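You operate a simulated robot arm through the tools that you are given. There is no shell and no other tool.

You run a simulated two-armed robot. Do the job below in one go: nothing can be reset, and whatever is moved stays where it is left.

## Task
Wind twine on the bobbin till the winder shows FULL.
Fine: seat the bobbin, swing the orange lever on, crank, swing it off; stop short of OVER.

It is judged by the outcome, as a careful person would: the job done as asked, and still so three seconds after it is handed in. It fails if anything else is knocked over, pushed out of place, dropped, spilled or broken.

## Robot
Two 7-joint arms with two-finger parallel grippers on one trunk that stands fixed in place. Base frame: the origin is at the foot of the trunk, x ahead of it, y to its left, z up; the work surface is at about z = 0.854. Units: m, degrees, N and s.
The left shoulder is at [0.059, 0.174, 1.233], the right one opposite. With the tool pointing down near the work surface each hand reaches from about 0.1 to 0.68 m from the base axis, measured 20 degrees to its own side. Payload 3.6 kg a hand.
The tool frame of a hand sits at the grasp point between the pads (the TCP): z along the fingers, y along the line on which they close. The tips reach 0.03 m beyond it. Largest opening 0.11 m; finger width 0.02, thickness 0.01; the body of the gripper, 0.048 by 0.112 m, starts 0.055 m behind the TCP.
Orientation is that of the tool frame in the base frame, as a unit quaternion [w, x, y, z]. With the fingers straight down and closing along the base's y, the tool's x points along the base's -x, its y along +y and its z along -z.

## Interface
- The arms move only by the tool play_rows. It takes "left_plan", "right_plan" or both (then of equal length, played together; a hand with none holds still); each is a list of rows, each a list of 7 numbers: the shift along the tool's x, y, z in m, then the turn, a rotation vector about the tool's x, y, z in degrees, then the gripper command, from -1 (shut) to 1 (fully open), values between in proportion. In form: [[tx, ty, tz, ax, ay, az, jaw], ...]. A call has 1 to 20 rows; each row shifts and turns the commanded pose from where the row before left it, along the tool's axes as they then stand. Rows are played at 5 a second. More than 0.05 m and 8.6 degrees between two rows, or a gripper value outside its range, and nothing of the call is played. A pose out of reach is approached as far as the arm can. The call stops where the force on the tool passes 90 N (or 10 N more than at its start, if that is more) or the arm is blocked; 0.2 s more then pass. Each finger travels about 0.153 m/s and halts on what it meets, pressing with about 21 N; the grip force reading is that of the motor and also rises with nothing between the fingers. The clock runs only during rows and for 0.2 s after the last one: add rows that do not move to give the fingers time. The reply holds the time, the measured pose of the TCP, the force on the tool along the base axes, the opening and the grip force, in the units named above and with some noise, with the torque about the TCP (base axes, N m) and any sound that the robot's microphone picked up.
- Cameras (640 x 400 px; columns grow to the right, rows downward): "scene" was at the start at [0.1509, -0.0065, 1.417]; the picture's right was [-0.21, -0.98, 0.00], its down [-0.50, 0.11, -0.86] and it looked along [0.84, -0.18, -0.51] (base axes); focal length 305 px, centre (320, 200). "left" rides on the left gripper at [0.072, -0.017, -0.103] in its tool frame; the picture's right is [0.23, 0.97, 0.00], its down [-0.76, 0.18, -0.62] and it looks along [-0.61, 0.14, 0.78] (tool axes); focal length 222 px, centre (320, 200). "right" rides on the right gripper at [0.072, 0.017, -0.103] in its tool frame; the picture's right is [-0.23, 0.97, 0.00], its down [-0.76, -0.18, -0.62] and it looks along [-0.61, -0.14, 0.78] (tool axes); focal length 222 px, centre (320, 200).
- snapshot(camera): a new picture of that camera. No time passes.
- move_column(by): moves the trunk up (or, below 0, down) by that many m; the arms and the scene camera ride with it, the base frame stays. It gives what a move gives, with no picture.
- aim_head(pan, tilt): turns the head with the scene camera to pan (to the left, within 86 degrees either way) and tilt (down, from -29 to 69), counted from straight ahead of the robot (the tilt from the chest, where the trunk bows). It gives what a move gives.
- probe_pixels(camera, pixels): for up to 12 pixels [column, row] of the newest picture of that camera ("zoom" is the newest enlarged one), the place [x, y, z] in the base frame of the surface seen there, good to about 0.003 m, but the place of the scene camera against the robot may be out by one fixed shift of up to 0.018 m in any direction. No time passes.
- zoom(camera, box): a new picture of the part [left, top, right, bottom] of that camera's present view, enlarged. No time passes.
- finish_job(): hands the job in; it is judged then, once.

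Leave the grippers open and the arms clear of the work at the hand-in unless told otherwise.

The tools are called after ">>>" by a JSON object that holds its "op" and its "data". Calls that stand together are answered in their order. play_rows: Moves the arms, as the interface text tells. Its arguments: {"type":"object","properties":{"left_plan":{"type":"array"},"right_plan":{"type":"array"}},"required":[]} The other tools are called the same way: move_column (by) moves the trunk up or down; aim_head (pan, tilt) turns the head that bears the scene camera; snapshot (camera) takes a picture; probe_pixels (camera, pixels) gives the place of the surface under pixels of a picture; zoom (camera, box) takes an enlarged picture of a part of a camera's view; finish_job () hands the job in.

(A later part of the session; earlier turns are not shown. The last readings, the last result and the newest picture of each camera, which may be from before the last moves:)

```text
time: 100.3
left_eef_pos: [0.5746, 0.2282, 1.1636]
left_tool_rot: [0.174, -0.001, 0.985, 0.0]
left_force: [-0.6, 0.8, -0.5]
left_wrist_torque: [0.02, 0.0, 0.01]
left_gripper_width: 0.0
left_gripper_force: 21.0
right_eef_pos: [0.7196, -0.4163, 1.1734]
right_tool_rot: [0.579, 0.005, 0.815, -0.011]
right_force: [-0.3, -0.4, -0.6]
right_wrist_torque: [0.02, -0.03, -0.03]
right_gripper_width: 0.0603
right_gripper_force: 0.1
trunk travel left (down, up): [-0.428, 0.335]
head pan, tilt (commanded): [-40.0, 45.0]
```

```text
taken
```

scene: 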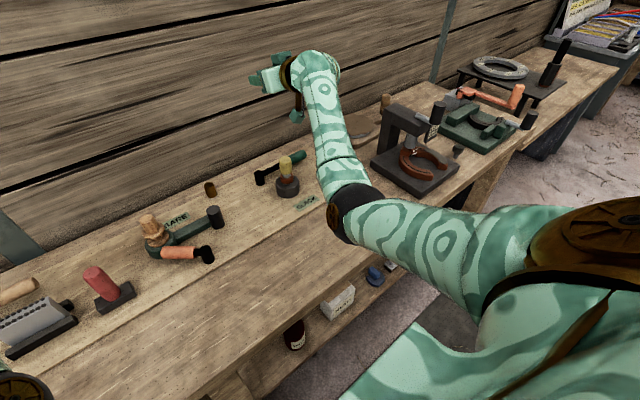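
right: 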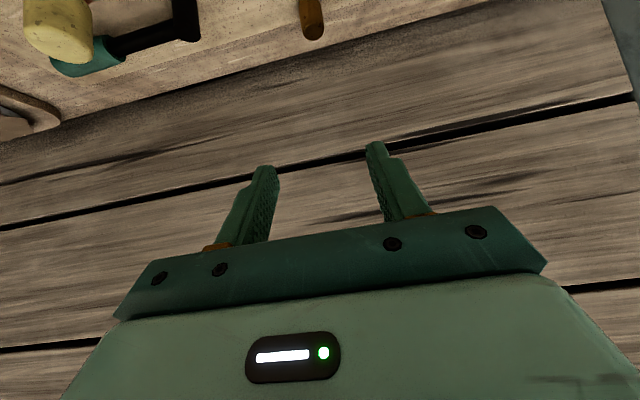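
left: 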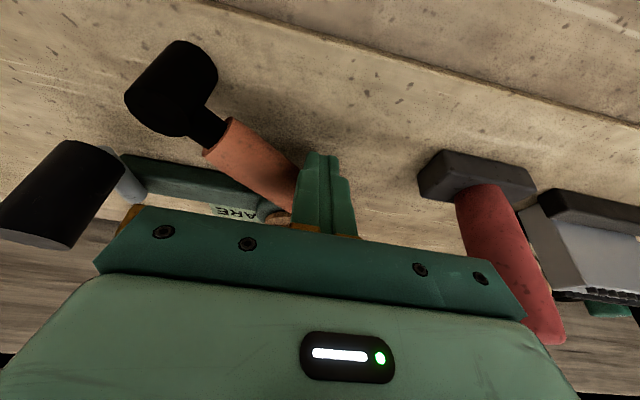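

Elbow is low-left of the shoulder–wrist line. Stretch 6 cm further and then roll the hand −85° about its own axis.

>>> {"op": "play_rows", "data": {"right_plan": [[-0.0038, -0.014, 0.0262, 0, 0, 0, 0.1], [-0.0038, -0.014, 0.0262, 0, 0, 0, 0.1], [0, 0, 0, 0, 0, -8.5, 0.1], [0, 0, 0, 0, 0, -8.5, 0.1], [0, 0, 0, 0, 0, -8.5, 0.1], [0, 0, 0, 0, 0, -8.5, 0.1], [0, 0, 0, 0, 0, -8.5, 0.1], [0, 0, 0, 0, 0, -8.5, 0.1], [0, 0, 0, 0, 0, -8.5, 0.1], [0, 0, 0, 0, 0, -8.5, 0.1], [0, 0, 0, 0, 0, -8.5, 0.1], [0, 0, 0, 0, 0, -8.5, 0.1], [0, 0, 0, 0, 0, 0, 0.1]]}}

>>> {"op": "snapshot", "data": {"camera": "scene"}}

```text
time: 103.1
left_eef_pos: [0.5756, 0.2277, 1.1633]
left_tool_rot: [0.174, -0.001, 0.985, 0.0]
left_force: [-0.1, 0.2, -0.5]
left_wrist_torque: [0.0, 0.0, 0.02]
left_gripper_width: 0.0
left_gripper_force: 20.7
right_eef_pos: [0.7694, -0.4454, 1.1646]
right_tool_rot: [0.419, -0.547, 0.605, -0.4]
right_force: [-0.4, -0.4, -0.2]
right_wrist_torque: [0.01, -0.02, 0.0]
right_gripper_width: 0.0603
right_gripper_force: 0.0
trunk travel left (down, up): [-0.428, 0.335]
head pan, tilt (commanded): [-40.0, 45.0]
```

```text
taken
```

scene: 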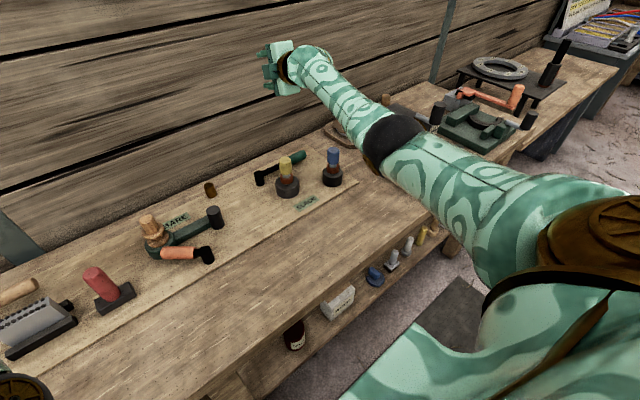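

The elbow is now nearly in line. Roll another 42° and then draw the hand back ~10 cm to see which side the elbow goes.

>>> {"op": "play_rows", "data": {"right_plan": [[0, 0, 0, 0, 0, -8.5, 0.1], [0, 0, 0, 0, 0, -8.5, 0.1], [0, 0, 0, 0, 0, -8.5, 0.1], [0, 0, 0, 0, 0, -8.5, 0.1], [0, 0, 0, 0, 0, -8.5, 0.1], [0, 0, -0.03, 0, 0, 0, 0.1], [0, 0, -0.03, 0, 0, 0, 0.1], [0, 0, -0.03, 0, 0, 0, 0.1], [0, 0, 0, 0, 0, 0, 0.1]]}}

>>> {"op": "snapshot", "data": {"camera": "scene"}}

```text
time: 105.1
left_eef_pos: [0.576, 0.2274, 1.1627]
left_tool_rot: [0.173, 0.0, 0.985, 0.0]
left_force: [-0.6, 0.4, -0.1]
left_wrist_torque: [-0.02, -0.01, -0.05]
left_gripper_width: 0.0
left_gripper_force: 21.2
right_eef_pos: [0.6848, -0.4411, 1.1932]
right_tool_rot: [-0.246, 0.729, -0.366, 0.524]
right_force: [-0.5, 1.4, 0.4]
right_wrist_torque: [0.0, -0.01, 0.03]
right_gripper_width: 0.0606
right_gripper_force: 0.0
trunk travel left (down, up): [-0.428, 0.335]
head pan, tilt (commanded): [-40.0, 45.0]
```

```text
taken
```

scene: 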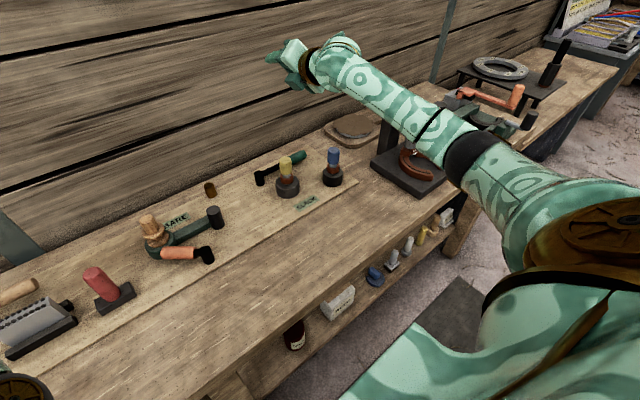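

The elbow is now out to the right. Since the gripper is symmetric, I'll just roll on to −180° (closing axis horizontal again, camera on top) and reduce pitch to 45°.

>>> {"op": "play_rows", "data": {"right_plan": [[0, 0, 0, 0, 0, -7.5, 0.1], [0, 0, 0, 0, 0, -7.5, 0.1], [0, 0, 0, 0, 0, -7.5, 0.1], [0, 0, 0, 0, 0, -7.5, 0.1], [0, 0, 0, 0, 0, -7.5, 0.1], [0, 0, 0, 0, 0, -7.5, 0.1], [0, 0, 0, 0, 0, -7.5, 0.1], [0, 0, 0, 0, -6.45, 0, 0.1], [0, 0, 0, 0, -6.45, 0, 0.1], [0, 0, 0, 0, -6.45, 0, 0.1], [0, 0, 0, 0, -6.45, 0, 0.1], [0, 0, 0, 0, 0, 0, 0.1]]}}

>>> {"op": "snapshot", "data": {"camera": "scene"}}

>>> {"op": "snapshot", "data": {"camera": "right"}}

```text
time: 107.7
left_eef_pos: [0.5743, 0.2278, 1.1633]
left_tool_rot: [0.173, 0.0, 0.985, -0.001]
left_force: [-0.3, 0.0, 0.5]
left_wrist_torque: [0.02, -0.02, -0.01]
left_gripper_width: 0.0
left_gripper_force: 21.1
right_eef_pos: [0.685, -0.4423, 1.1944]
right_tool_rot: [0.009, 0.924, -0.008, 0.382]
right_force: [-0.3, 0.2, 0.2]
right_wrist_torque: [-0.02, -0.02, 0.03]
right_gripper_width: 0.0605
right_gripper_force: 0.1
trunk travel left (down, up): [-0.428, 0.335]
head pan, tilt (commanded): [-40.0, 45.0]
```

```text
taken
```

scene: 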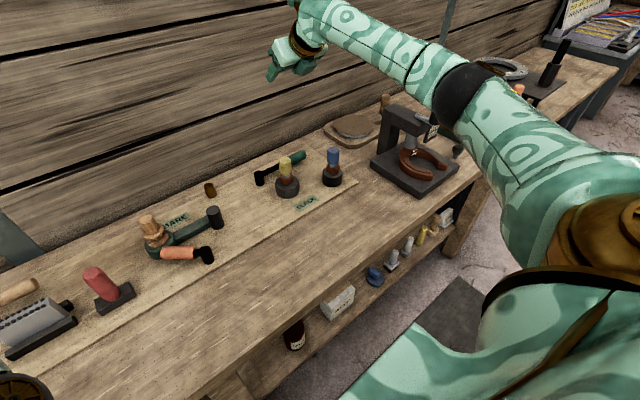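

```text
taken
```

right: 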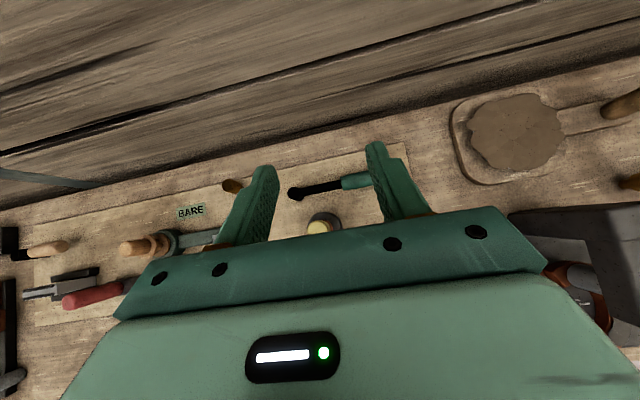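

The elbow is out and the camera is now on top looking down — ideal. Now carry the hand over to the knob stand-off (0.624,-0.173,1.05), correcting the 1.3° tilt on the way.

>>> {"op": "play_rows", "data": {"right_plan": [[-0.0207, -0.0384, 0.0084, 1.3, 0, -0.45, 0.1], [-0.0207, -0.0384, 0.0084, 0, 0, 0, 0.1], [-0.0207, -0.0384, 0.0084, 0, 0, 0, 0.1], [-0.0207, -0.0384, 0.0084, 0, 0, 0, 0.1], [-0.0207, -0.0384, 0.0084, 0, 0, 0, 0.1], [-0.0207, -0.0384, 0.0084, 0, 0, 0, 0.1], [-0.0207, -0.0384, 0.0084, 0, 0, 0, 0.1], [0, 0, 0, 0, 0, 0, 0.1]]}}

>>> {"op": "snapshot", "data": {"camera": "scene"}}

>>> {"op": "snapshot", "data": {"camera": "right"}}

```text
time: 109.5
left_eef_pos: [0.5755, 0.2263, 1.1636]
left_tool_rot: [0.174, -0.001, 0.985, 0.0]
left_force: [0.7, 0.4, -0.1]
left_wrist_torque: [0.01, -0.02, 0.01]
left_gripper_width: 0.0
left_gripper_force: 20.8
right_eef_pos: [0.6262, -0.1761, 1.05]
right_tool_rot: [0.001, 0.924, -0.001, 0.383]
right_force: [0.2, -0.7, 0.6]
right_wrist_torque: [0.02, 0.0, 0.04]
right_gripper_width: 0.0607
right_gripper_force: 0.1
trunk travel left (down, up): [-0.428, 0.335]
head pan, tilt (commanded): [-40.0, 45.0]
```

```text
taken
```

scene: 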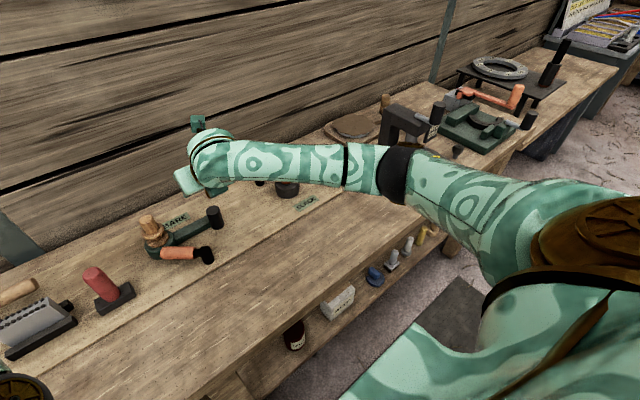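

```text
taken
```

right: 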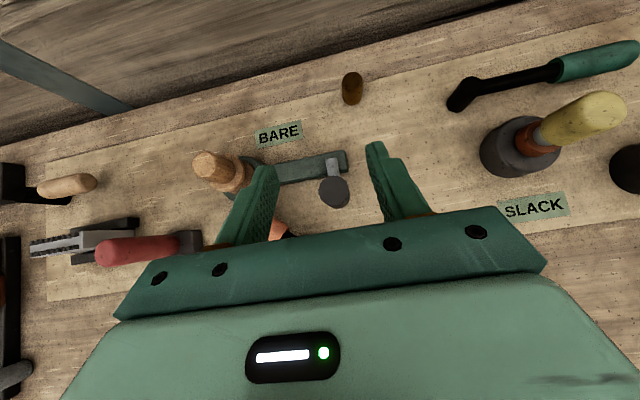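

Excellent: from the top camera I see the label BARE at (278,133), the knob top at (335,192) and the grey crank arm leading to the pivot at ~(331,162). Zoom and probe.

>>> {"op": "zoom", "data": {"camera": "right", "box": [240, 110, 400, 210]}}

>>> {"op": "probe_pixels", "data": {"camera": "zoom", "pixels": [[380, 325], [325, 325], [430, 325], [380, 290], [380, 355], [375, 230], [365, 215], [362, 190], [400, 200], [340, 200], [370, 250], [300, 240]]}}

>>> {"op": "aim_head", "data": {"pan": -8, "tilt": 42}}

>>> {"op": "snapshot", "data": {"camera": "scene"}}

```text
4.00 times, centred on (320, 160) of right
```

zoom: 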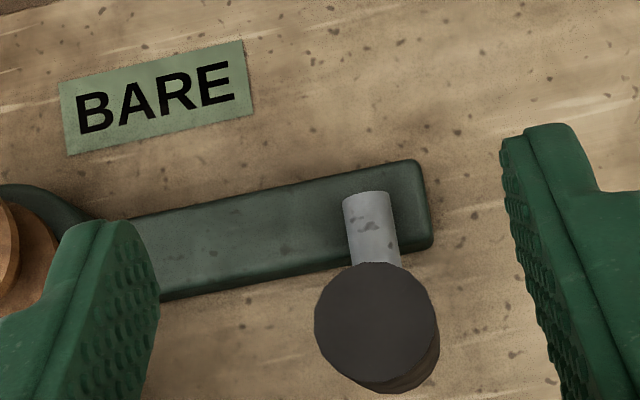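

```text
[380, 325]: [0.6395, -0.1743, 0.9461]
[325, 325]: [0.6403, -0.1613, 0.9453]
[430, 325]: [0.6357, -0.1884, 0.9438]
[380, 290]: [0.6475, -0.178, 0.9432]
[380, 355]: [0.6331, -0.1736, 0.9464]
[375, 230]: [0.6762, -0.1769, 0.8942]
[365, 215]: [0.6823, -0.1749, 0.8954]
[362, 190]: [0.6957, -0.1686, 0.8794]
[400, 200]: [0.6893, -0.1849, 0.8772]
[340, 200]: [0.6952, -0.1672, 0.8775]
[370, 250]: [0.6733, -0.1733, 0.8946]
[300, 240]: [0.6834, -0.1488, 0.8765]
```

```text
time: 110.4
left_eef_pos: [0.575, 0.2287, 1.1634]
left_tool_rot: [0.173, 0.0, 0.985, 0.0]
left_force: [0.2, -0.8, -0.1]
left_wrist_torque: [-0.02, -0.02, -0.02]
left_gripper_width: 0.0001
left_gripper_force: 21.0
right_eef_pos: [0.6276, -0.1731, 1.0504]
right_tool_rot: [0.001, 0.924, 0.0, 0.381]
right_force: [0.2, 0.2, 1.1]
right_wrist_torque: [-0.01, -0.02, -0.01]
right_gripper_width: 0.0606
right_gripper_force: 0.0
trunk travel left (down, up): [-0.428, 0.335]
head pan, tilt (commanded): [-8.0, 42.0]
```

```text
taken
```

scene: 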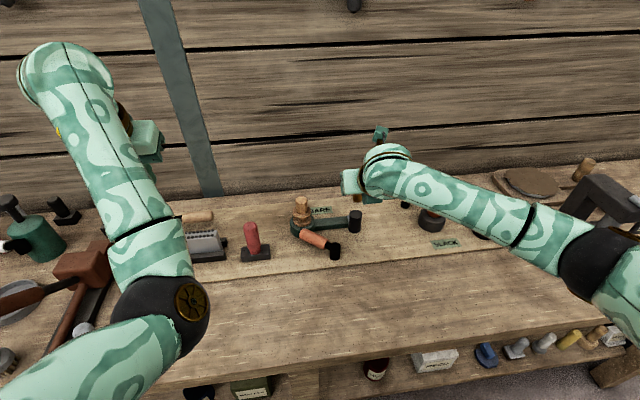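

Knob centre ≈(0.638,-0.1745), top 0.946; pivot ≈(0.688,-0.175); crank radius ≈0.05. Descending over the knob with fingers straddling it.

>>> {"op": "play_rows", "data": {"right_plan": [[-0.0207, 0, 0.02, 0, 0, 0, 0.1], [-0.0207, 0, 0.02, 0, 0, 0, 0.1], [-0.0207, 0, 0.02, 0, 0, 0, 0.1], [-0.0207, 0, 0.02, 0, 0, 0, 0.1], [0, 0, 0, 0, 0, 0, 0.1]]}}

>>> {"op": "snapshot", "data": {"camera": "right"}}

>>> {"op": "zoom", "data": {"camera": "scene", "box": [260, 170, 420, 270]}}

```text
time: 111.6
left_eef_pos: [0.5748, 0.2281, 1.1643]
left_tool_rot: [0.172, 0.0, 0.985, 0.0]
left_force: [0.2, 0.2, -0.4]
left_wrist_torque: [0.02, 0.02, 0.01]
left_gripper_width: 0.0
left_gripper_force: 20.9
right_eef_pos: [0.624, -0.173, 0.9328]
right_tool_rot: [0.0, 0.925, 0.0, 0.381]
right_force: [0.1, 0.3, -0.4]
right_wrist_torque: [0.02, -0.02, 0.02]
right_gripper_width: 0.0604
right_gripper_force: 0.0
trunk travel left (down, up): [-0.428, 0.335]
head pan, tilt (commanded): [-8.0, 42.0]
```

```text
taken
```

right: 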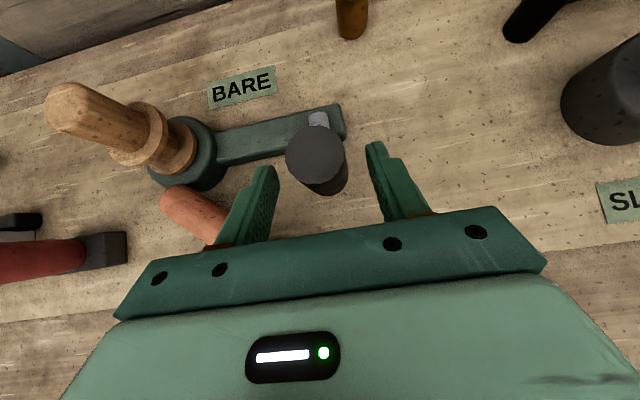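

```text
4.00 times, centred on (340, 220) of scene
```

zoom: 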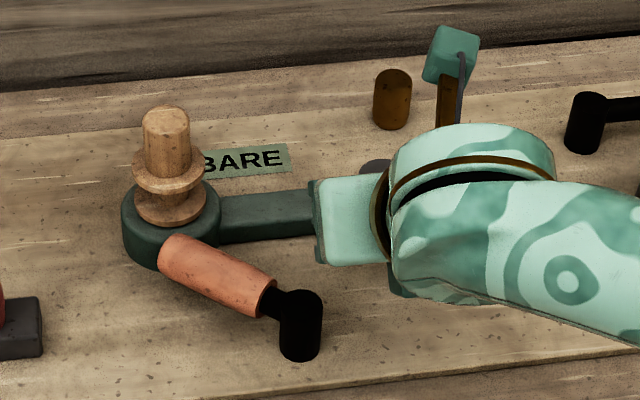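

Fingers straddle the knob, no contact, and both cameras see the label BARE. Closing on the knob.

>>> {"op": "play_rows", "data": {"right_plan": [[0, 0, 0, 0, 0, 0, -0.3], [0, 0, 0, 0, 0, 0, -0.6], [0, 0, 0, 0, 0, 0, -1], [0, 0, 0, 0, 0, 0, -1]]}}

>>> {"op": "snapshot", "data": {"camera": "right"}}

```text
time: 112.6
left_eef_pos: [0.5754, 0.2279, 1.1638]
left_tool_rot: [0.174, -0.001, 0.985, 0.0]
left_force: [0.1, 0.6, 0.3]
left_wrist_torque: [0.0, -0.01, 0.01]
left_gripper_width: 0.0
left_gripper_force: 20.7
right_eef_pos: [0.6235, -0.1737, 0.9327]
right_tool_rot: [0.001, 0.924, 0.0, 0.382]
right_force: [-0.8, -0.2, -1.7]
right_wrist_torque: [0.02, -0.18, -0.02]
right_gripper_width: 0.0312
right_gripper_force: 44.8
trunk travel left (down, up): [-0.428, 0.335]
head pan, tilt (commanded): [-8.0, 42.0]
```

```text
taken
```

right: 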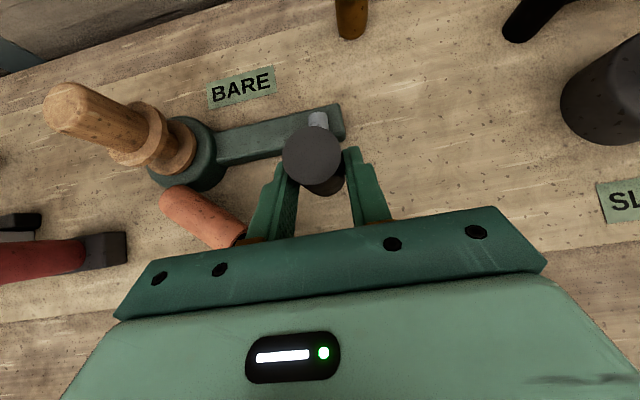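

Knob gripped. Try a first 54° clockwise (seen from above: toward the bobbin side, then away), with force check.

>>> {"op": "play_rows", "data": {"right_plan": [[0.00173, -0.01545, 0.00173, 0, 0, 0, -1], [0.00502, -0.01394, 0.00502, 0, 0, 0, -1], [0.00782, -0.01106, 0.00782, 0, 0, 0, -1], [0, 0, 0, 0, 0, 0, -1]]}}

>>> {"op": "snapshot", "data": {"camera": "right"}}

```text
time: 113.6
left_eef_pos: [0.5729, 0.2273, 1.1636]
left_tool_rot: [0.174, 0.001, 0.985, 0.0]
left_force: [-0.2, -0.5, 0.2]
left_wrist_torque: [0.02, -0.03, 0.03]
left_gripper_width: 0.0001
left_gripper_force: 21.2
right_eef_pos: [0.6438, -0.1348, 0.9338]
right_tool_rot: [0.001, 0.924, -0.001, 0.382]
right_force: [-1.7, -12.2, -2.1]
right_wrist_torque: [-0.08, 0.27, -0.65]
right_gripper_width: 0.0316
right_gripper_force: 45.0
trunk travel left (down, up): [-0.428, 0.335]
head pan, tilt (commanded): [-8.0, 42.0]
```

```text
taken
```

right: 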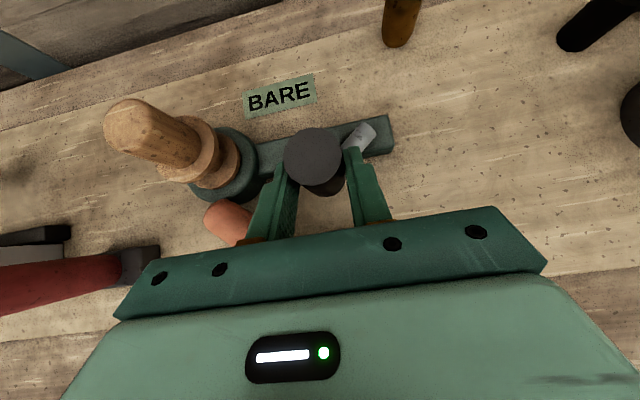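

The crank turns (resistance ~10 N). Continue to the far side: 126° more, then read the label.

>>> {"op": "play_rows", "data": {"right_plan": [[0.00986, -0.0071, 0.00986, 0, 0, 0, -1], [0.01092, -0.00245, 0.01092, 0, 0, 0, -1], [0.01092, 0.00245, 0.01092, 0, 0, 0, -1], [0.00986, 0.0071, 0.00986, 0, 0, 0, -1], [0.00782, 0.01106, 0.00782, 0, 0, 0, -1], [0.00502, 0.01394, 0.00502, 0, 0, 0, -1], [0.00173, 0.01545, 0.00173, 0, 0, 0, -1], [0, 0, 0, 0, 0, 0, -1]]}}

>>> {"op": "snapshot", "data": {"camera": "right"}}

>>> {"op": "zoom", "data": {"camera": "scene", "box": [260, 170, 420, 270]}}

```text
time: 115.4
left_eef_pos: [0.5757, 0.2273, 1.1634]
left_tool_rot: [0.174, -0.002, 0.985, 0.001]
left_force: [0.4, 0.5, 0.2]
left_wrist_torque: [0.02, 0.01, -0.01]
left_gripper_width: 0.0002
left_gripper_force: 20.9
right_eef_pos: [0.7215, -0.1764, 0.935]
right_tool_rot: [0.001, 0.924, -0.001, 0.382]
right_force: [5.4, -9.1, 9.2]
right_wrist_torque: [0.0, 0.1, 0.17]
right_gripper_width: 0.0315
right_gripper_force: 44.6
trunk travel left (down, up): [-0.428, 0.335]
head pan, tilt (commanded): [-8.0, 42.0]
```

```text
taken
```

right: 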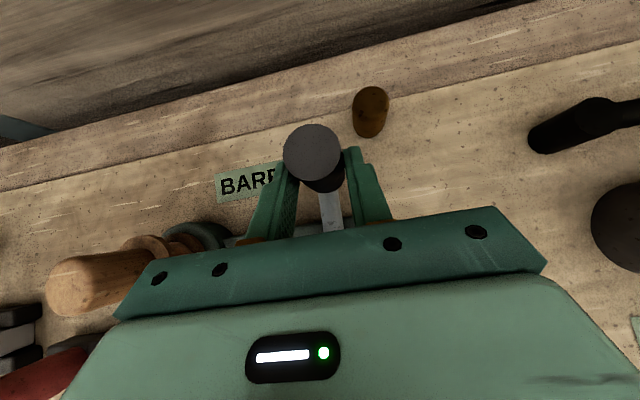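

```text
4.00 times, centred on (340, 220) of scene
```

zoom: 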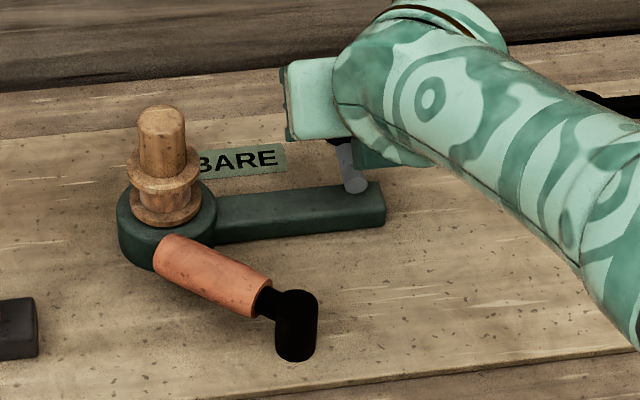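

Half a turn done, still BARE. Complete the turn.

>>> {"op": "play_rows", "data": {"right_plan": [[-0.00173, 0.01545, -0.00173, 0, 0, 0, -1], [-0.00502, 0.01394, -0.00502, 0, 0, 0, -1], [-0.00782, 0.01106, -0.00782, 0, 0, 0, -1], [-0.00986, 0.0071, -0.00986, 0, 0, 0, -1], [-0.01092, 0.00245, -0.01092, 0, 0, 0, -1], [-0.01092, -0.00245, -0.01092, 0, 0, 0, -1], [-0.00986, -0.0071, -0.00986, 0, 0, 0, -1], [-0.00782, -0.01106, -0.00782, 0, 0, 0, -1], [-0.00502, -0.01394, -0.00502, 0, 0, 0, -1], [-0.00173, -0.01545, -0.00173, 0, 0, 0, -1], [0, 0, 0, 0, 0, 0, -1]]}}

>>> {"op": "snapshot", "data": {"camera": "right"}}

>>> {"op": "zoom", "data": {"camera": "scene", "box": [260, 170, 420, 270]}}

```text
time: 117.6
left_eef_pos: [0.5771, 0.2418, 1.1596]
left_tool_rot: [0.171, -0.009, 0.985, 0.002]
left_force: [2.3, 0.1, -0.4]
left_wrist_torque: [-0.04, 0.07, -0.02]
left_gripper_width: 0.0
left_gripper_force: 21.5
right_eef_pos: [0.6294, -0.1801, 0.9254]
right_tool_rot: [0.012, 0.928, 0.004, 0.373]
right_force: [-0.1, 0.2, 0.2]
right_wrist_torque: [-0.02, -0.01, -0.02]
right_gripper_width: 0.0
right_gripper_force: 37.8
trunk travel left (down, up): [-0.428, 0.335]
head pan, tilt (commanded): [-8.0, 42.0]
stopped in row 10 (right hand): the force on the tool passed its limit at 112 N (the readings are from after the stop); the commanded pose is now the measured one
```

```text
taken
```

right: 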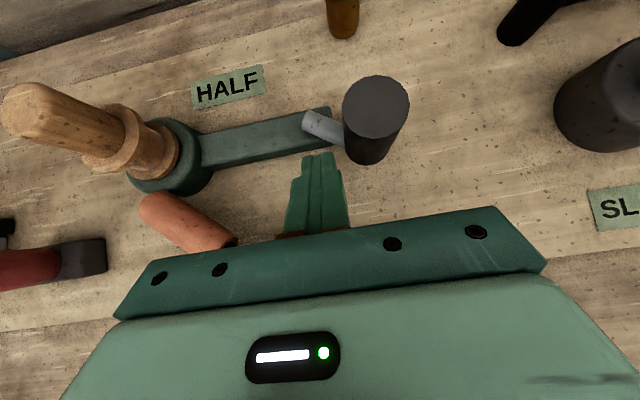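

```text
4.00 times, centred on (340, 220) of scene
```

zoom: 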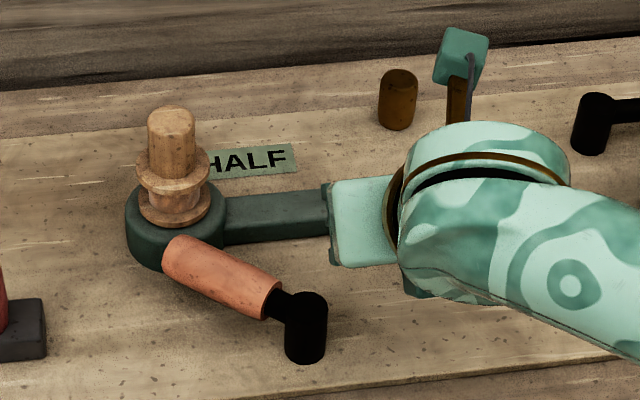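

The label now reads HALF — this direction winds. But the knob slipped out of the fingertips (jaws now empty; knob at (375,105), about three-quarters round). I'll lift clear, open, fix the small tilt, and re-measure the knob for a deeper grip.

>>> {"op": "play_rows", "data": {"right_plan": [[-0.0141, 0, -0.0141, 0, 0, 0, -1], [0.0247, 0, -0.0247, 1.1, 1.2, 0.95, -1], [0.0247, 0, -0.0247, 0, 0, 0, -0.5], [0, 0, 0, 0, 0, 0, 0.1], [0, 0, 0, 0, 0, 0, 0.1]]}}

>>> {"op": "snapshot", "data": {"camera": "right"}}

>>> {"op": "snapshot", "data": {"camera": "scene"}}

```text
time: 118.8
left_eef_pos: [0.5738, 0.2336, 1.1646]
left_tool_rot: [0.174, -0.005, 0.985, 0.001]
left_force: [-1.6, -1.0, -0.4]
left_wrist_torque: [0.01, 0.01, 0.0]
left_gripper_width: 0.0
left_gripper_force: 21.4
right_eef_pos: [0.6028, -0.1878, 0.9967]
right_tool_rot: [0.004, 0.923, -0.005, 0.385]
right_force: [0.1, 0.1, -0.8]
right_wrist_torque: [0.01, 0.0, 0.03]
right_gripper_width: 0.0608
right_gripper_force: 0.0
trunk travel left (down, up): [-0.428, 0.335]
head pan, tilt (commanded): [-8.0, 42.0]
```

```text
taken
```

right: 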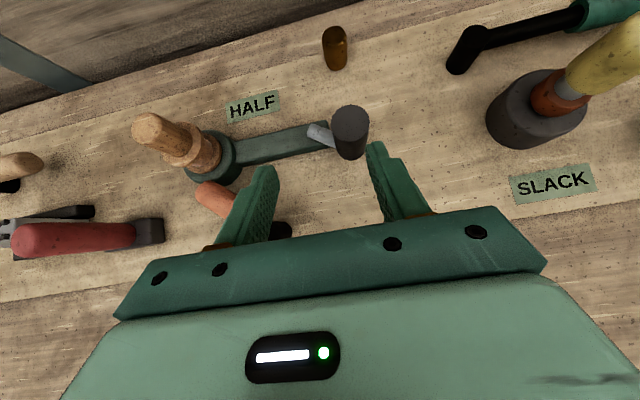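

```text
taken
```

scene: 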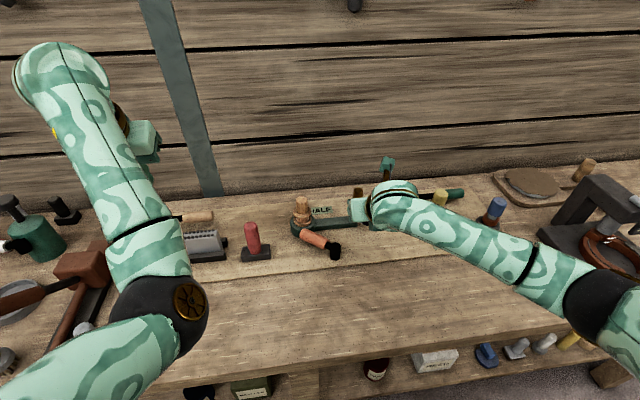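

Lifted clear; label reads HALF. Probing the knob's present place and checking the lever, bobbin still fine.

>>> {"op": "zoom", "data": {"camera": "right", "box": [280, 80, 420, 170]}}

>>> {"op": "probe_pixels", "data": {"camera": "right", "pixels": [[350, 123], [334, 123], [367, 123], [350, 110], [350, 138], [320, 133], [312, 128], [326, 138], [290, 143], [155, 130], [215, 150], [240, 210]]}}

>>> {"op": "zoom", "data": {"camera": "scene", "box": [260, 170, 420, 270]}}

```text
4.44 times, centred on (350, 125) of right
```

zoom: 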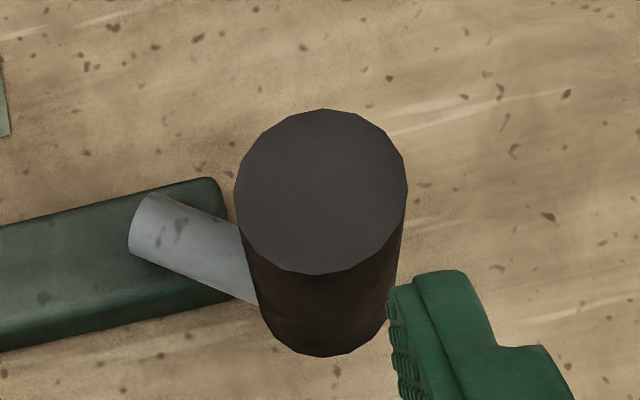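

```text
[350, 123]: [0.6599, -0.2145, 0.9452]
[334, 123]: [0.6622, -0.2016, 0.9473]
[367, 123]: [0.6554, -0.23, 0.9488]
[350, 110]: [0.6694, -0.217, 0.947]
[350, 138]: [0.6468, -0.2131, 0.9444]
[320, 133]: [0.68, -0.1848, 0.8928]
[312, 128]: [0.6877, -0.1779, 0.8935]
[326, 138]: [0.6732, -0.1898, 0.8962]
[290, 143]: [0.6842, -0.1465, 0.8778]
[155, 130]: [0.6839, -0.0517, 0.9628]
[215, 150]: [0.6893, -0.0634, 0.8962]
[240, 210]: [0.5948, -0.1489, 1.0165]
```

```text
4.00 times, centred on (340, 220) of scene
```

zoom: 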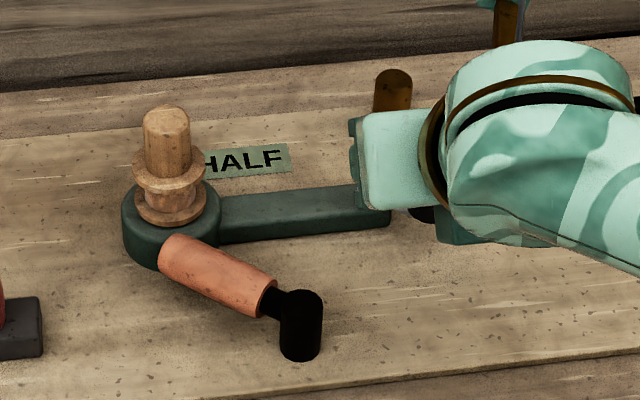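

Knob now at (0.659,-0.215); pivot works out to (0.687,-0.175), radius 0.049, so the crank has turned ~305° and shows HALF. I'll re-grip deeper, with the knob right at the TCP.

>>> {"op": "play_rows", "data": {"right_plan": [[0.0198, 0.0135, 0.0177, 0, 0, 0, 0.1], [0.0198, 0.0135, 0.0177, 0, 0, 0, 0.1], [0, 0, 0, 0, 0, 0, 0.1]]}}

>>> {"op": "snapshot", "data": {"camera": "right"}}

```text
time: 119.6
left_eef_pos: [0.5737, 0.233, 1.1648]
left_tool_rot: [0.173, -0.005, 0.985, 0.0]
left_force: [0.4, -0.2, -0.5]
left_wrist_torque: [0.0, 0.0, -0.01]
left_gripper_width: 0.0
left_gripper_force: 20.8
right_eef_pos: [0.6563, -0.2172, 1.0002]
right_tool_rot: [0.002, 0.923, -0.004, 0.386]
right_force: [0.4, 0.3, 0.0]
right_wrist_torque: [-0.01, -0.01, -0.01]
right_gripper_width: 0.0603
right_gripper_force: 0.1
trunk travel left (down, up): [-0.428, 0.335]
head pan, tilt (commanded): [-8.0, 42.0]
```

```text
taken
```

right: 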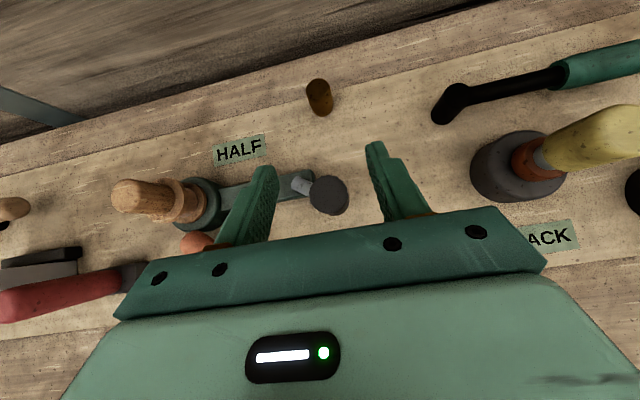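

Above the knob. Descend 6.4 cm and close.

>>> {"op": "play_rows", "data": {"right_plan": [[-0.0226, 0, 0.0226, 0, 0, 0, 0.1], [-0.0226, -0.001, 0.0226, 0, 0, 0, 0.1], [0, 0, 0, 0, 0, 0, 0.1], [0, 0, 0, 0, 0, 0, -0.3], [0, 0, 0, 0, 0, 0, -0.6], [0, 0, 0, 0, 0, 0, -1], [0, 0, 0, 0, 0, 0, -1]]}}

>>> {"op": "snapshot", "data": {"camera": "right"}}

```text
time: 121.2
left_eef_pos: [0.5749, 0.2332, 1.1628]
left_tool_rot: [0.175, -0.004, 0.985, 0.001]
left_force: [0.0, -0.1, 0.1]
left_wrist_torque: [0.01, -0.01, -0.02]
left_gripper_width: 0.0
left_gripper_force: 20.9
right_eef_pos: [0.6571, -0.2156, 0.9361]
right_tool_rot: [0.004, 0.923, -0.005, 0.385]
right_force: [-0.1, 2.4, -3.6]
right_wrist_torque: [0.13, -0.82, 0.05]
right_gripper_width: 0.0316
right_gripper_force: 45.0
trunk travel left (down, up): [-0.428, 0.335]
head pan, tilt (commanded): [-8.0, 42.0]
```

```text
taken
```

right: 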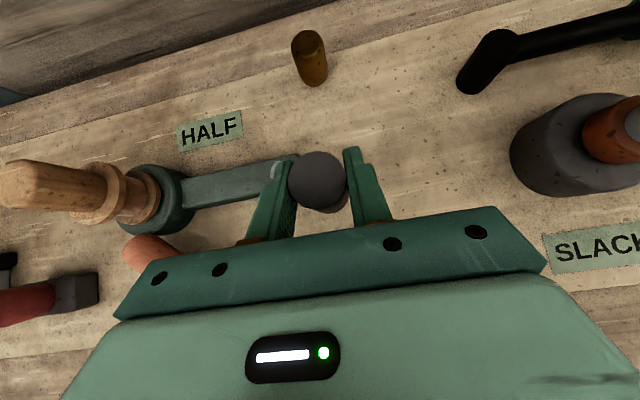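

Gripped at the TCP. Turn 26° further clockwise and check label and force.

>>> {"op": "play_rows", "data": {"right_plan": [[-0.0061, -0.0075, -0.0061, 0, 0, 0, -1], [-0.0046, -0.009, -0.0046, 0, 0, 0, -1], [0, 0, 0, 0, 0, 0, -1]]}}

>>> {"op": "snapshot", "data": {"camera": "right"}}

```text
time: 122.0
left_eef_pos: [0.5738, 0.2313, 1.1637]
left_tool_rot: [0.173, -0.003, 0.985, 0.001]
left_force: [-0.2, -0.3, 0.2]
left_wrist_torque: [0.03, -0.01, -0.01]
left_gripper_width: 0.0001
left_gripper_force: 21.1
right_eef_pos: [0.6417, -0.2023, 0.9366]
right_tool_rot: [0.005, 0.923, -0.006, 0.385]
right_force: [-0.7, -11.4, 3.2]
right_wrist_torque: [-0.03, 0.17, -0.47]
right_gripper_width: 0.0315
right_gripper_force: 44.9
trunk travel left (down, up): [-0.428, 0.335]
head pan, tilt (commanded): [-8.0, 42.0]
```

```text
taken
```

right: 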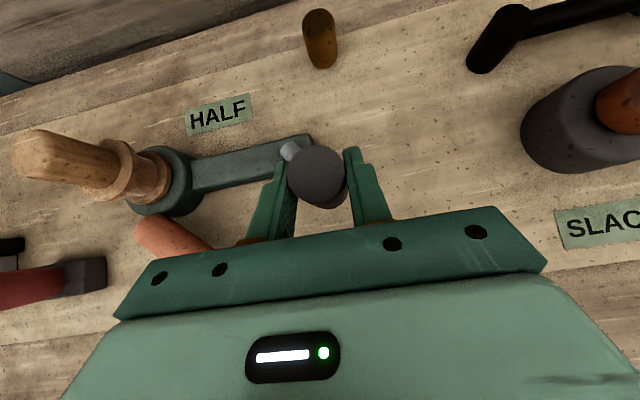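

Turning fine, still HALF. Another 29° to complete the first full turn.

>>> {"op": "play_rows", "data": {"right_plan": [[-0.0031, -0.0111, -0.0031, 0, 0, 0, -1], [-0.0012, -0.0127, -0.0012, 0, 0, 0, -1], [0, 0, 0, 0, 0, 0, -1]]}}

>>> {"op": "snapshot", "data": {"camera": "right"}}

```text
time: 122.8
left_eef_pos: [0.5734, 0.2335, 1.1648]
left_tool_rot: [0.173, -0.004, 0.985, 0.002]
left_force: [-0.2, 0.1, 0.6]
left_wrist_torque: [0.0, -0.03, 0.02]
left_gripper_width: 0.0
left_gripper_force: 21.2
right_eef_pos: [0.6362, -0.1755, 0.9349]
right_tool_rot: [0.003, 0.923, -0.005, 0.385]
right_force: [-3.5, -7.4, -0.8]
right_wrist_torque: [-0.01, -0.08, -0.33]
right_gripper_width: 0.0316
right_gripper_force: 45.2
trunk travel left (down, up): [-0.428, 0.335]
head pan, tilt (commanded): [-8.0, 42.0]
```

```text
taken
```

right: 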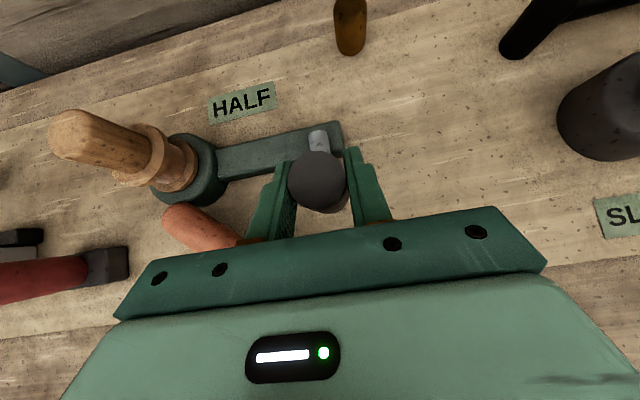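

First full turn complete, HALF. Continue 54° at a time with label checks.

>>> {"op": "play_rows", "data": {"right_plan": [[0.0017, -0.01514, 0.0017, 0, 0, 0, -1], [0.00492, -0.01366, 0.00492, 0, 0, 0, -1], [0.00766, -0.01084, 0.00766, 0, 0, 0, -1], [0, 0, 0, 0, 0, 0, -1]]}}

>>> {"op": "snapshot", "data": {"camera": "right"}}

```text
time: 123.8
left_eef_pos: [0.574, 0.2323, 1.1625]
left_tool_rot: [0.173, -0.005, 0.985, 0.002]
left_force: [0.8, 0.2, -0.1]
left_wrist_torque: [-0.03, -0.03, -0.02]
left_gripper_width: 0.0001
left_gripper_force: 21.4
right_eef_pos: [0.6584, -0.1378, 0.9368]
right_tool_rot: [0.004, 0.923, -0.005, 0.384]
right_force: [-2.7, -9.5, -0.7]
right_wrist_torque: [-0.18, 0.49, -0.34]
right_gripper_width: 0.032
right_gripper_force: 44.9
trunk travel left (down, up): [-0.428, 0.335]
head pan, tilt (commanded): [-8.0, 42.0]
```

```text
taken
```

right: 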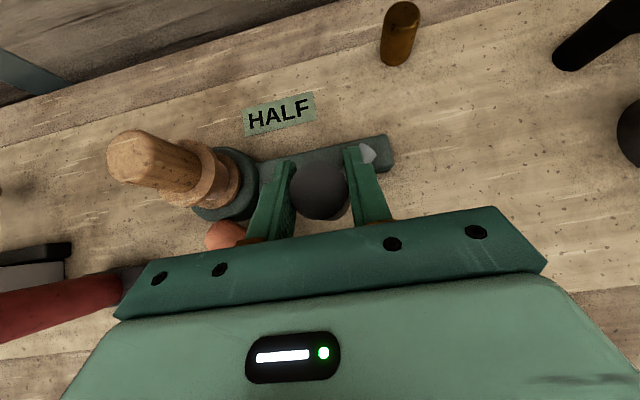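

HALF at ~414°. Continue 36°.

>>> {"op": "play_rows", "data": {"right_plan": [[0.00966, -0.00696, 0.00966, 0, 0, 0, -1], [0.0107, -0.0024, 0.0107, 0, 0, 0, -1], [0, 0, 0, 0, 0, 0, -1]]}}

>>> {"op": "snapshot", "data": {"camera": "right"}}

```text
time: 124.6
left_eef_pos: [0.5733, 0.2341, 1.1635]
left_tool_rot: [0.174, -0.004, 0.985, 0.001]
left_force: [0.4, -0.1, 0.5]
left_wrist_torque: [0.0, -0.01, -0.03]
left_gripper_width: 0.0002
left_gripper_force: 20.9
right_eef_pos: [0.6856, -0.1268, 0.9375]
right_tool_rot: [0.003, 0.923, -0.005, 0.385]
right_force: [-5.2, -4.5, -1.7]
right_wrist_torque: [-0.16, -0.09, -0.25]
right_gripper_width: 0.0314
right_gripper_force: 44.7
trunk travel left (down, up): [-0.428, 0.335]
head pan, tilt (commanded): [-8.0, 42.0]
```

```text
taken
```

right: 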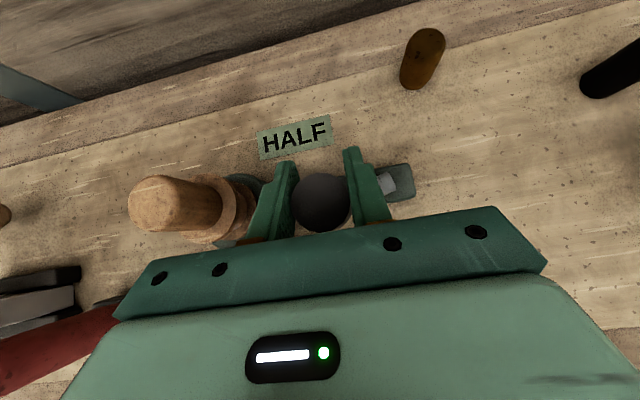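

HALF at ~450°. Continue 36° more.

>>> {"op": "play_rows", "data": {"right_plan": [[0.0107, 0.0024, 0.0107, 0, 0, 0, -1], [0.00966, 0.00696, 0.00966, 0, 0, 0, -1], [0, 0, 0, 0, 0, 0, -1]]}}

>>> {"op": "snapshot", "data": {"camera": "right"}}

```text
time: 125.4
left_eef_pos: [0.5754, 0.238, 1.1619]
left_tool_rot: [0.173, -0.005, 0.985, -0.001]
left_force: [0.9, 0.1, 0.5]
left_wrist_torque: [-0.01, 0.01, 0.02]
left_gripper_width: 0.0
left_gripper_force: 21.4
right_eef_pos: [0.716, -0.1254, 0.9359]
right_tool_rot: [-0.001, 0.922, -0.003, 0.387]
right_force: [5.6, 38.3, -10.0]
right_wrist_torque: [-0.04, -0.39, -0.72]
right_gripper_width: 0.0312
right_gripper_force: 44.8
trunk travel left (down, up): [-0.428, 0.335]
head pan, tilt (commanded): [-8.0, 42.0]
```

```text
taken
```

right: 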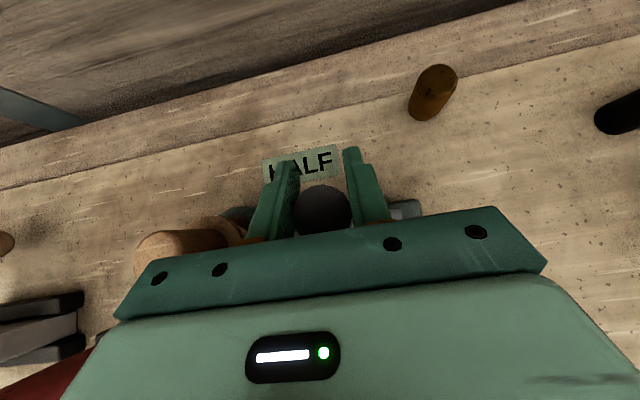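

The hand is running ahead: the knob (fixed to the crank) is rolling back along the pads when driven in x, causing a 38 N side load. I'll open the jaws here, and re-centre on the knob before continuing.

>>> {"op": "play_rows", "data": {"right_plan": [[0, 0, 0, 0, 0, 0, -0.3], [0, 0, 0, 0, 0, 0, 0], [0, 0, 0, 0, 0, 0, 0]]}}

>>> {"op": "snapshot", "data": {"camera": "right"}}

>>> {"op": "zoom", "data": {"camera": "right", "box": [240, 140, 420, 240]}}

```text
time: 126.2
left_eef_pos: [0.5734, 0.2341, 1.1646]
left_tool_rot: [0.173, -0.004, 0.985, 0.001]
left_force: [-0.7, 0.0, -0.3]
left_wrist_torque: [0.03, -0.02, 0.01]
left_gripper_width: 0.0
left_gripper_force: 21.4
right_eef_pos: [0.7155, -0.1388, 0.9367]
right_tool_rot: [0.005, 0.922, -0.005, 0.386]
right_force: [-0.5, 1.4, 0.3]
right_wrist_torque: [-0.01, 0.0, 0.0]
right_gripper_width: 0.0555
right_gripper_force: 0.7
trunk travel left (down, up): [-0.428, 0.335]
head pan, tilt (commanded): [-8.0, 42.0]
```

```text
taken
```

right: 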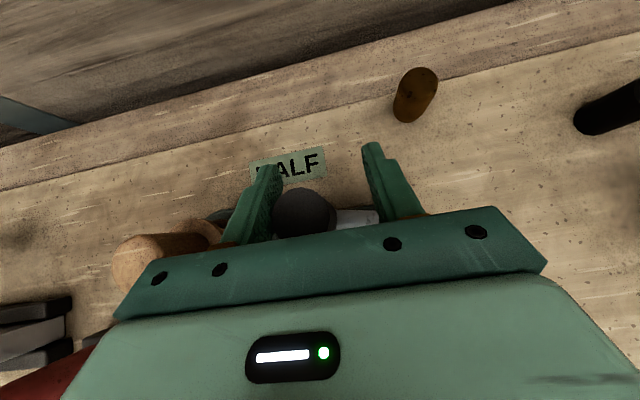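

```text
3.56 times, centred on (330, 190) of right
```

zoom: 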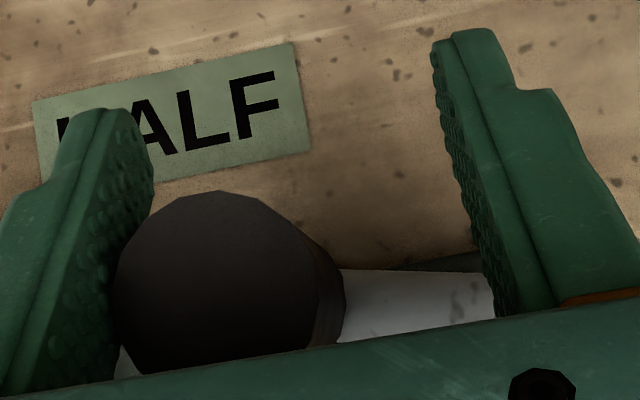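

>>> {"op": "probe_pixels", "data": {"camera": "right", "pixels": [[303, 213], [276, 215], [328, 210], [303, 196], [303, 230], [355, 215], [372, 216], [420, 213]]}}

```text
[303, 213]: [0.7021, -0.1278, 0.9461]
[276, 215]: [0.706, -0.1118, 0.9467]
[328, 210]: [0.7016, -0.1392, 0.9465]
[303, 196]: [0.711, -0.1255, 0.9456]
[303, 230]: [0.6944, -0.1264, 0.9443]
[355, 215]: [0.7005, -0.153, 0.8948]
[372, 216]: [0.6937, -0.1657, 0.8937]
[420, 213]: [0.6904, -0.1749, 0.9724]
```

Knob centre is (0.702,-0.127) → crank at ~467° total. Re-centre the hand on it, close, and drive another ~33°.

>>> {"op": "play_rows", "data": {"right_plan": [[-0.0117, -0.0118, -0.0117, 0, 0, 0, 0], [0, 0, 0, 0, 0, 0, 0], [0, 0, 0, 0, 0, 0, -0.5], [0, 0, 0, 0, 0, 0, -1], [0, 0, 0, 0, 0, 0, -1], [0.009, 0.0062, 0.009, 0, 0, 0, -1], [0.0071, 0.0091, 0.0071, 0, 0, 0, -1], [0, 0, 0, 0, 0, 0, -1]]}}

>>> {"op": "snapshot", "data": {"camera": "right"}}

>>> {"op": "zoom", "data": {"camera": "scene", "box": [260, 170, 420, 270]}}

```text
time: 128.0
left_eef_pos: [0.5753, 0.2362, 1.1629]
left_tool_rot: [0.173, -0.006, 0.985, -0.001]
left_force: [0.0, -0.3, 0.0]
left_wrist_torque: [-0.02, 0.01, 0.02]
left_gripper_width: 0.0
left_gripper_force: 21.2
right_eef_pos: [0.7188, -0.1321, 0.937]
right_tool_rot: [-0.001, 0.922, -0.003, 0.388]
right_force: [8.6, 27.4, -1.5]
right_wrist_torque: [0.43, -0.56, -0.39]
right_gripper_width: 0.0314
right_gripper_force: 45.1
right hand out of reach, approached as far as the arm can: row 7
trunk travel left (down, up): [-0.428, 0.335]
head pan, tilt (commanded): [-8.0, 42.0]
```

```text
taken
```

right: 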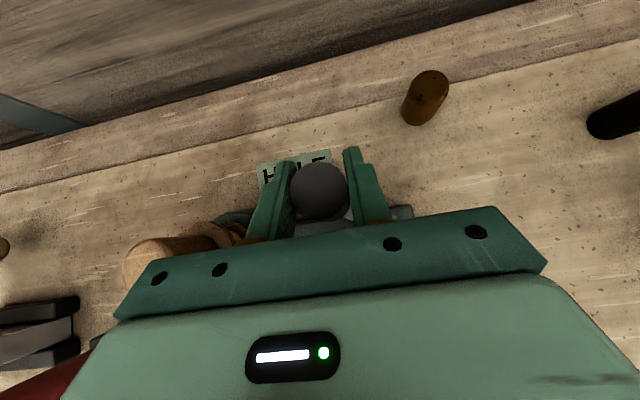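

```text
4.00 times, centred on (340, 220) of scene
```

zoom: 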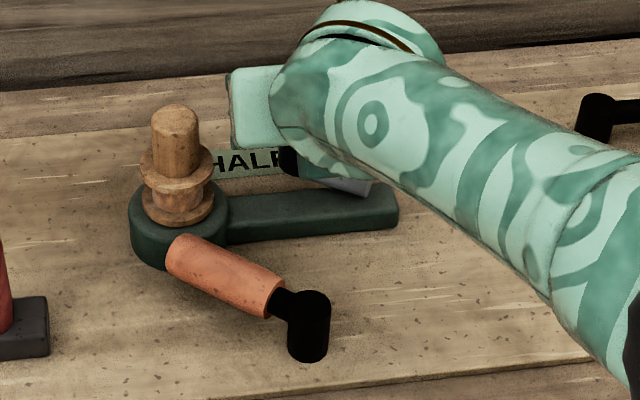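

Still HALF; that last row was out of reach for the arm at this trunk height (far side of the circle). I'll open, lift off the knob, lower the trunk 8 cm for more horizontal reach, and re-grip.

>>> {"op": "play_rows", "data": {"right_plan": [[0, 0, 0, 0, 0, 0, -0.3], [0, 0, 0, 0, 0, 0, 0.1], [0, 0, 0, 0, 0, 0, 0.1], [0.0236, 0, -0.0236, 0, 0, 0, 0.1], [0.0236, 0, -0.0236, 0, 0, 0, 0.1], [0.0236, 0, -0.0236, 0, 0, 0, 0.1], [0, 0, 0, 0, 0, 0, 0.1]]}}

>>> {"op": "snapshot", "data": {"camera": "right"}}

```text
time: 129.6
left_eef_pos: [0.5743, 0.2346, 1.1623]
left_tool_rot: [0.174, -0.004, 0.985, 0.001]
left_force: [-0.6, 0.1, -0.1]
left_wrist_torque: [0.01, 0.02, -0.03]
left_gripper_width: 0.0001
left_gripper_force: 20.9
right_eef_pos: [0.7168, -0.1395, 1.0347]
right_tool_rot: [0.004, 0.923, -0.004, 0.385]
right_force: [0.1, -1.2, 0.3]
right_wrist_torque: [-0.01, -0.01, -0.02]
right_gripper_width: 0.0601
right_gripper_force: 0.0
trunk travel left (down, up): [-0.428, 0.335]
head pan, tilt (commanded): [-8.0, 42.0]
```

```text
taken
```

right: 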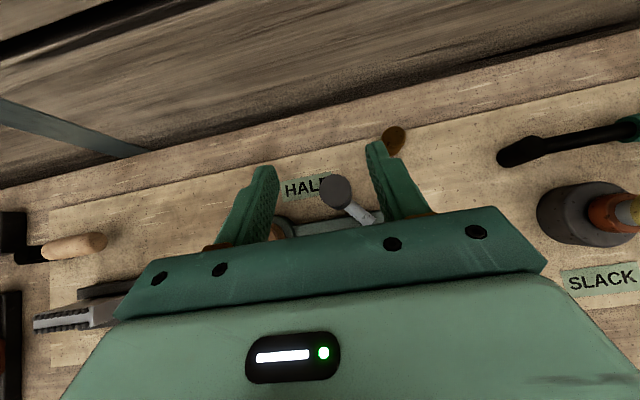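

Lifted clear. Raise/back a little more, then lower the trunk 8 cm.

>>> {"op": "play_rows", "data": {"right_plan": [[-0.0071, 0, -0.0354, 0, 0, 0, 0.1], [0.0141, 0, -0.0283, 0, 0, 0, 0.1], [0, 0, 0, 0, 0, 0, 0.1]]}}

>>> {"op": "move_column", "data": {"by": -0.08}}

>>> {"op": "aim_head", "data": {"pan": -8, "tilt": 38}}

>>> {"op": "snapshot", "data": {"camera": "scene"}}

>>> {"op": "snapshot", "data": {"camera": "right"}}

```text
time: 130.4
left_eef_pos: [0.5733, 0.234, 1.164]
left_tool_rot: [0.173, -0.005, 0.985, 0.0]
left_force: [0.3, -0.5, 0.3]
left_wrist_torque: [0.0, -0.01, -0.04]
left_gripper_width: 0.0001
left_gripper_force: 21.3
right_eef_pos: [0.6773, -0.1404, 1.0862]
right_tool_rot: [0.002, 0.923, -0.004, 0.385]
right_force: [0.1, 0.4, 0.2]
right_wrist_torque: [0.0, 0.0, -0.01]
right_gripper_width: 0.0601
right_gripper_force: 0.1
trunk travel left (down, up): [-0.428, 0.335]
head pan, tilt (commanded): [-8.0, 42.0]
```

```text
time: 131.6
left_eef_pos: [0.5737, 0.2328, 1.0842]
left_tool_rot: [0.174, -0.004, 0.985, 0.002]
left_force: [0.6, 0.2, 0.1]
left_wrist_torque: [-0.02, -0.07, 0.04]
left_gripper_width: 0.0
left_gripper_force: 20.6
right_eef_pos: [0.6755, -0.1409, 1.0066]
right_tool_rot: [0.004, 0.923, -0.005, 0.386]
right_force: [1.2, 0.0, -0.4]
right_wrist_torque: [0.03, 0.0, 0.02]
right_gripper_width: 0.0606
right_gripper_force: 0.1
trunk travel left (down, up): [-0.348, 0.415]
head pan, tilt (commanded): [-8.0, 42.0]
```

```text
time: 132.2
left_eef_pos: [0.5729, 0.2338, 1.083]
left_tool_rot: [0.174, -0.005, 0.985, 0.001]
left_force: [0.5, 0.0, 0.0]
left_wrist_torque: [0.02, 0.04, 0.01]
left_gripper_width: 0.0
left_gripper_force: 21.1
right_eef_pos: [0.6757, -0.1403, 1.0058]
right_tool_rot: [0.003, 0.923, -0.004, 0.385]
right_force: [0.0, 0.5, 0.1]
right_wrist_torque: [0.0, 0.01, -0.01]
right_gripper_width: 0.0607
right_gripper_force: 0.2
trunk travel left (down, up): [-0.348, 0.415]
head pan, tilt (commanded): [-8.0, 38.0]
```

```text
taken
```

scene: 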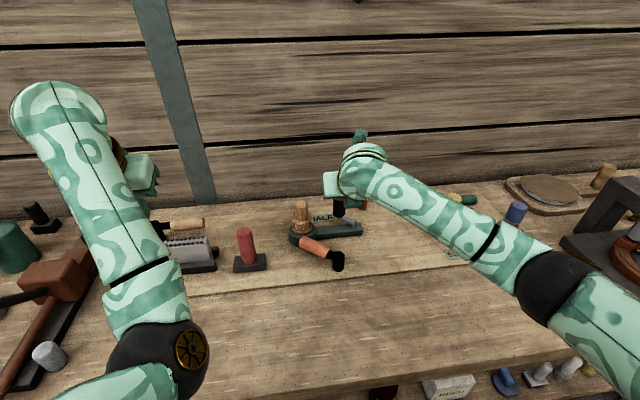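

```text
taken
```

right: 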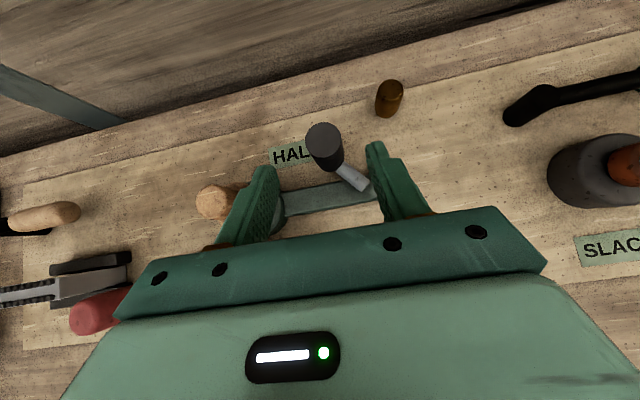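

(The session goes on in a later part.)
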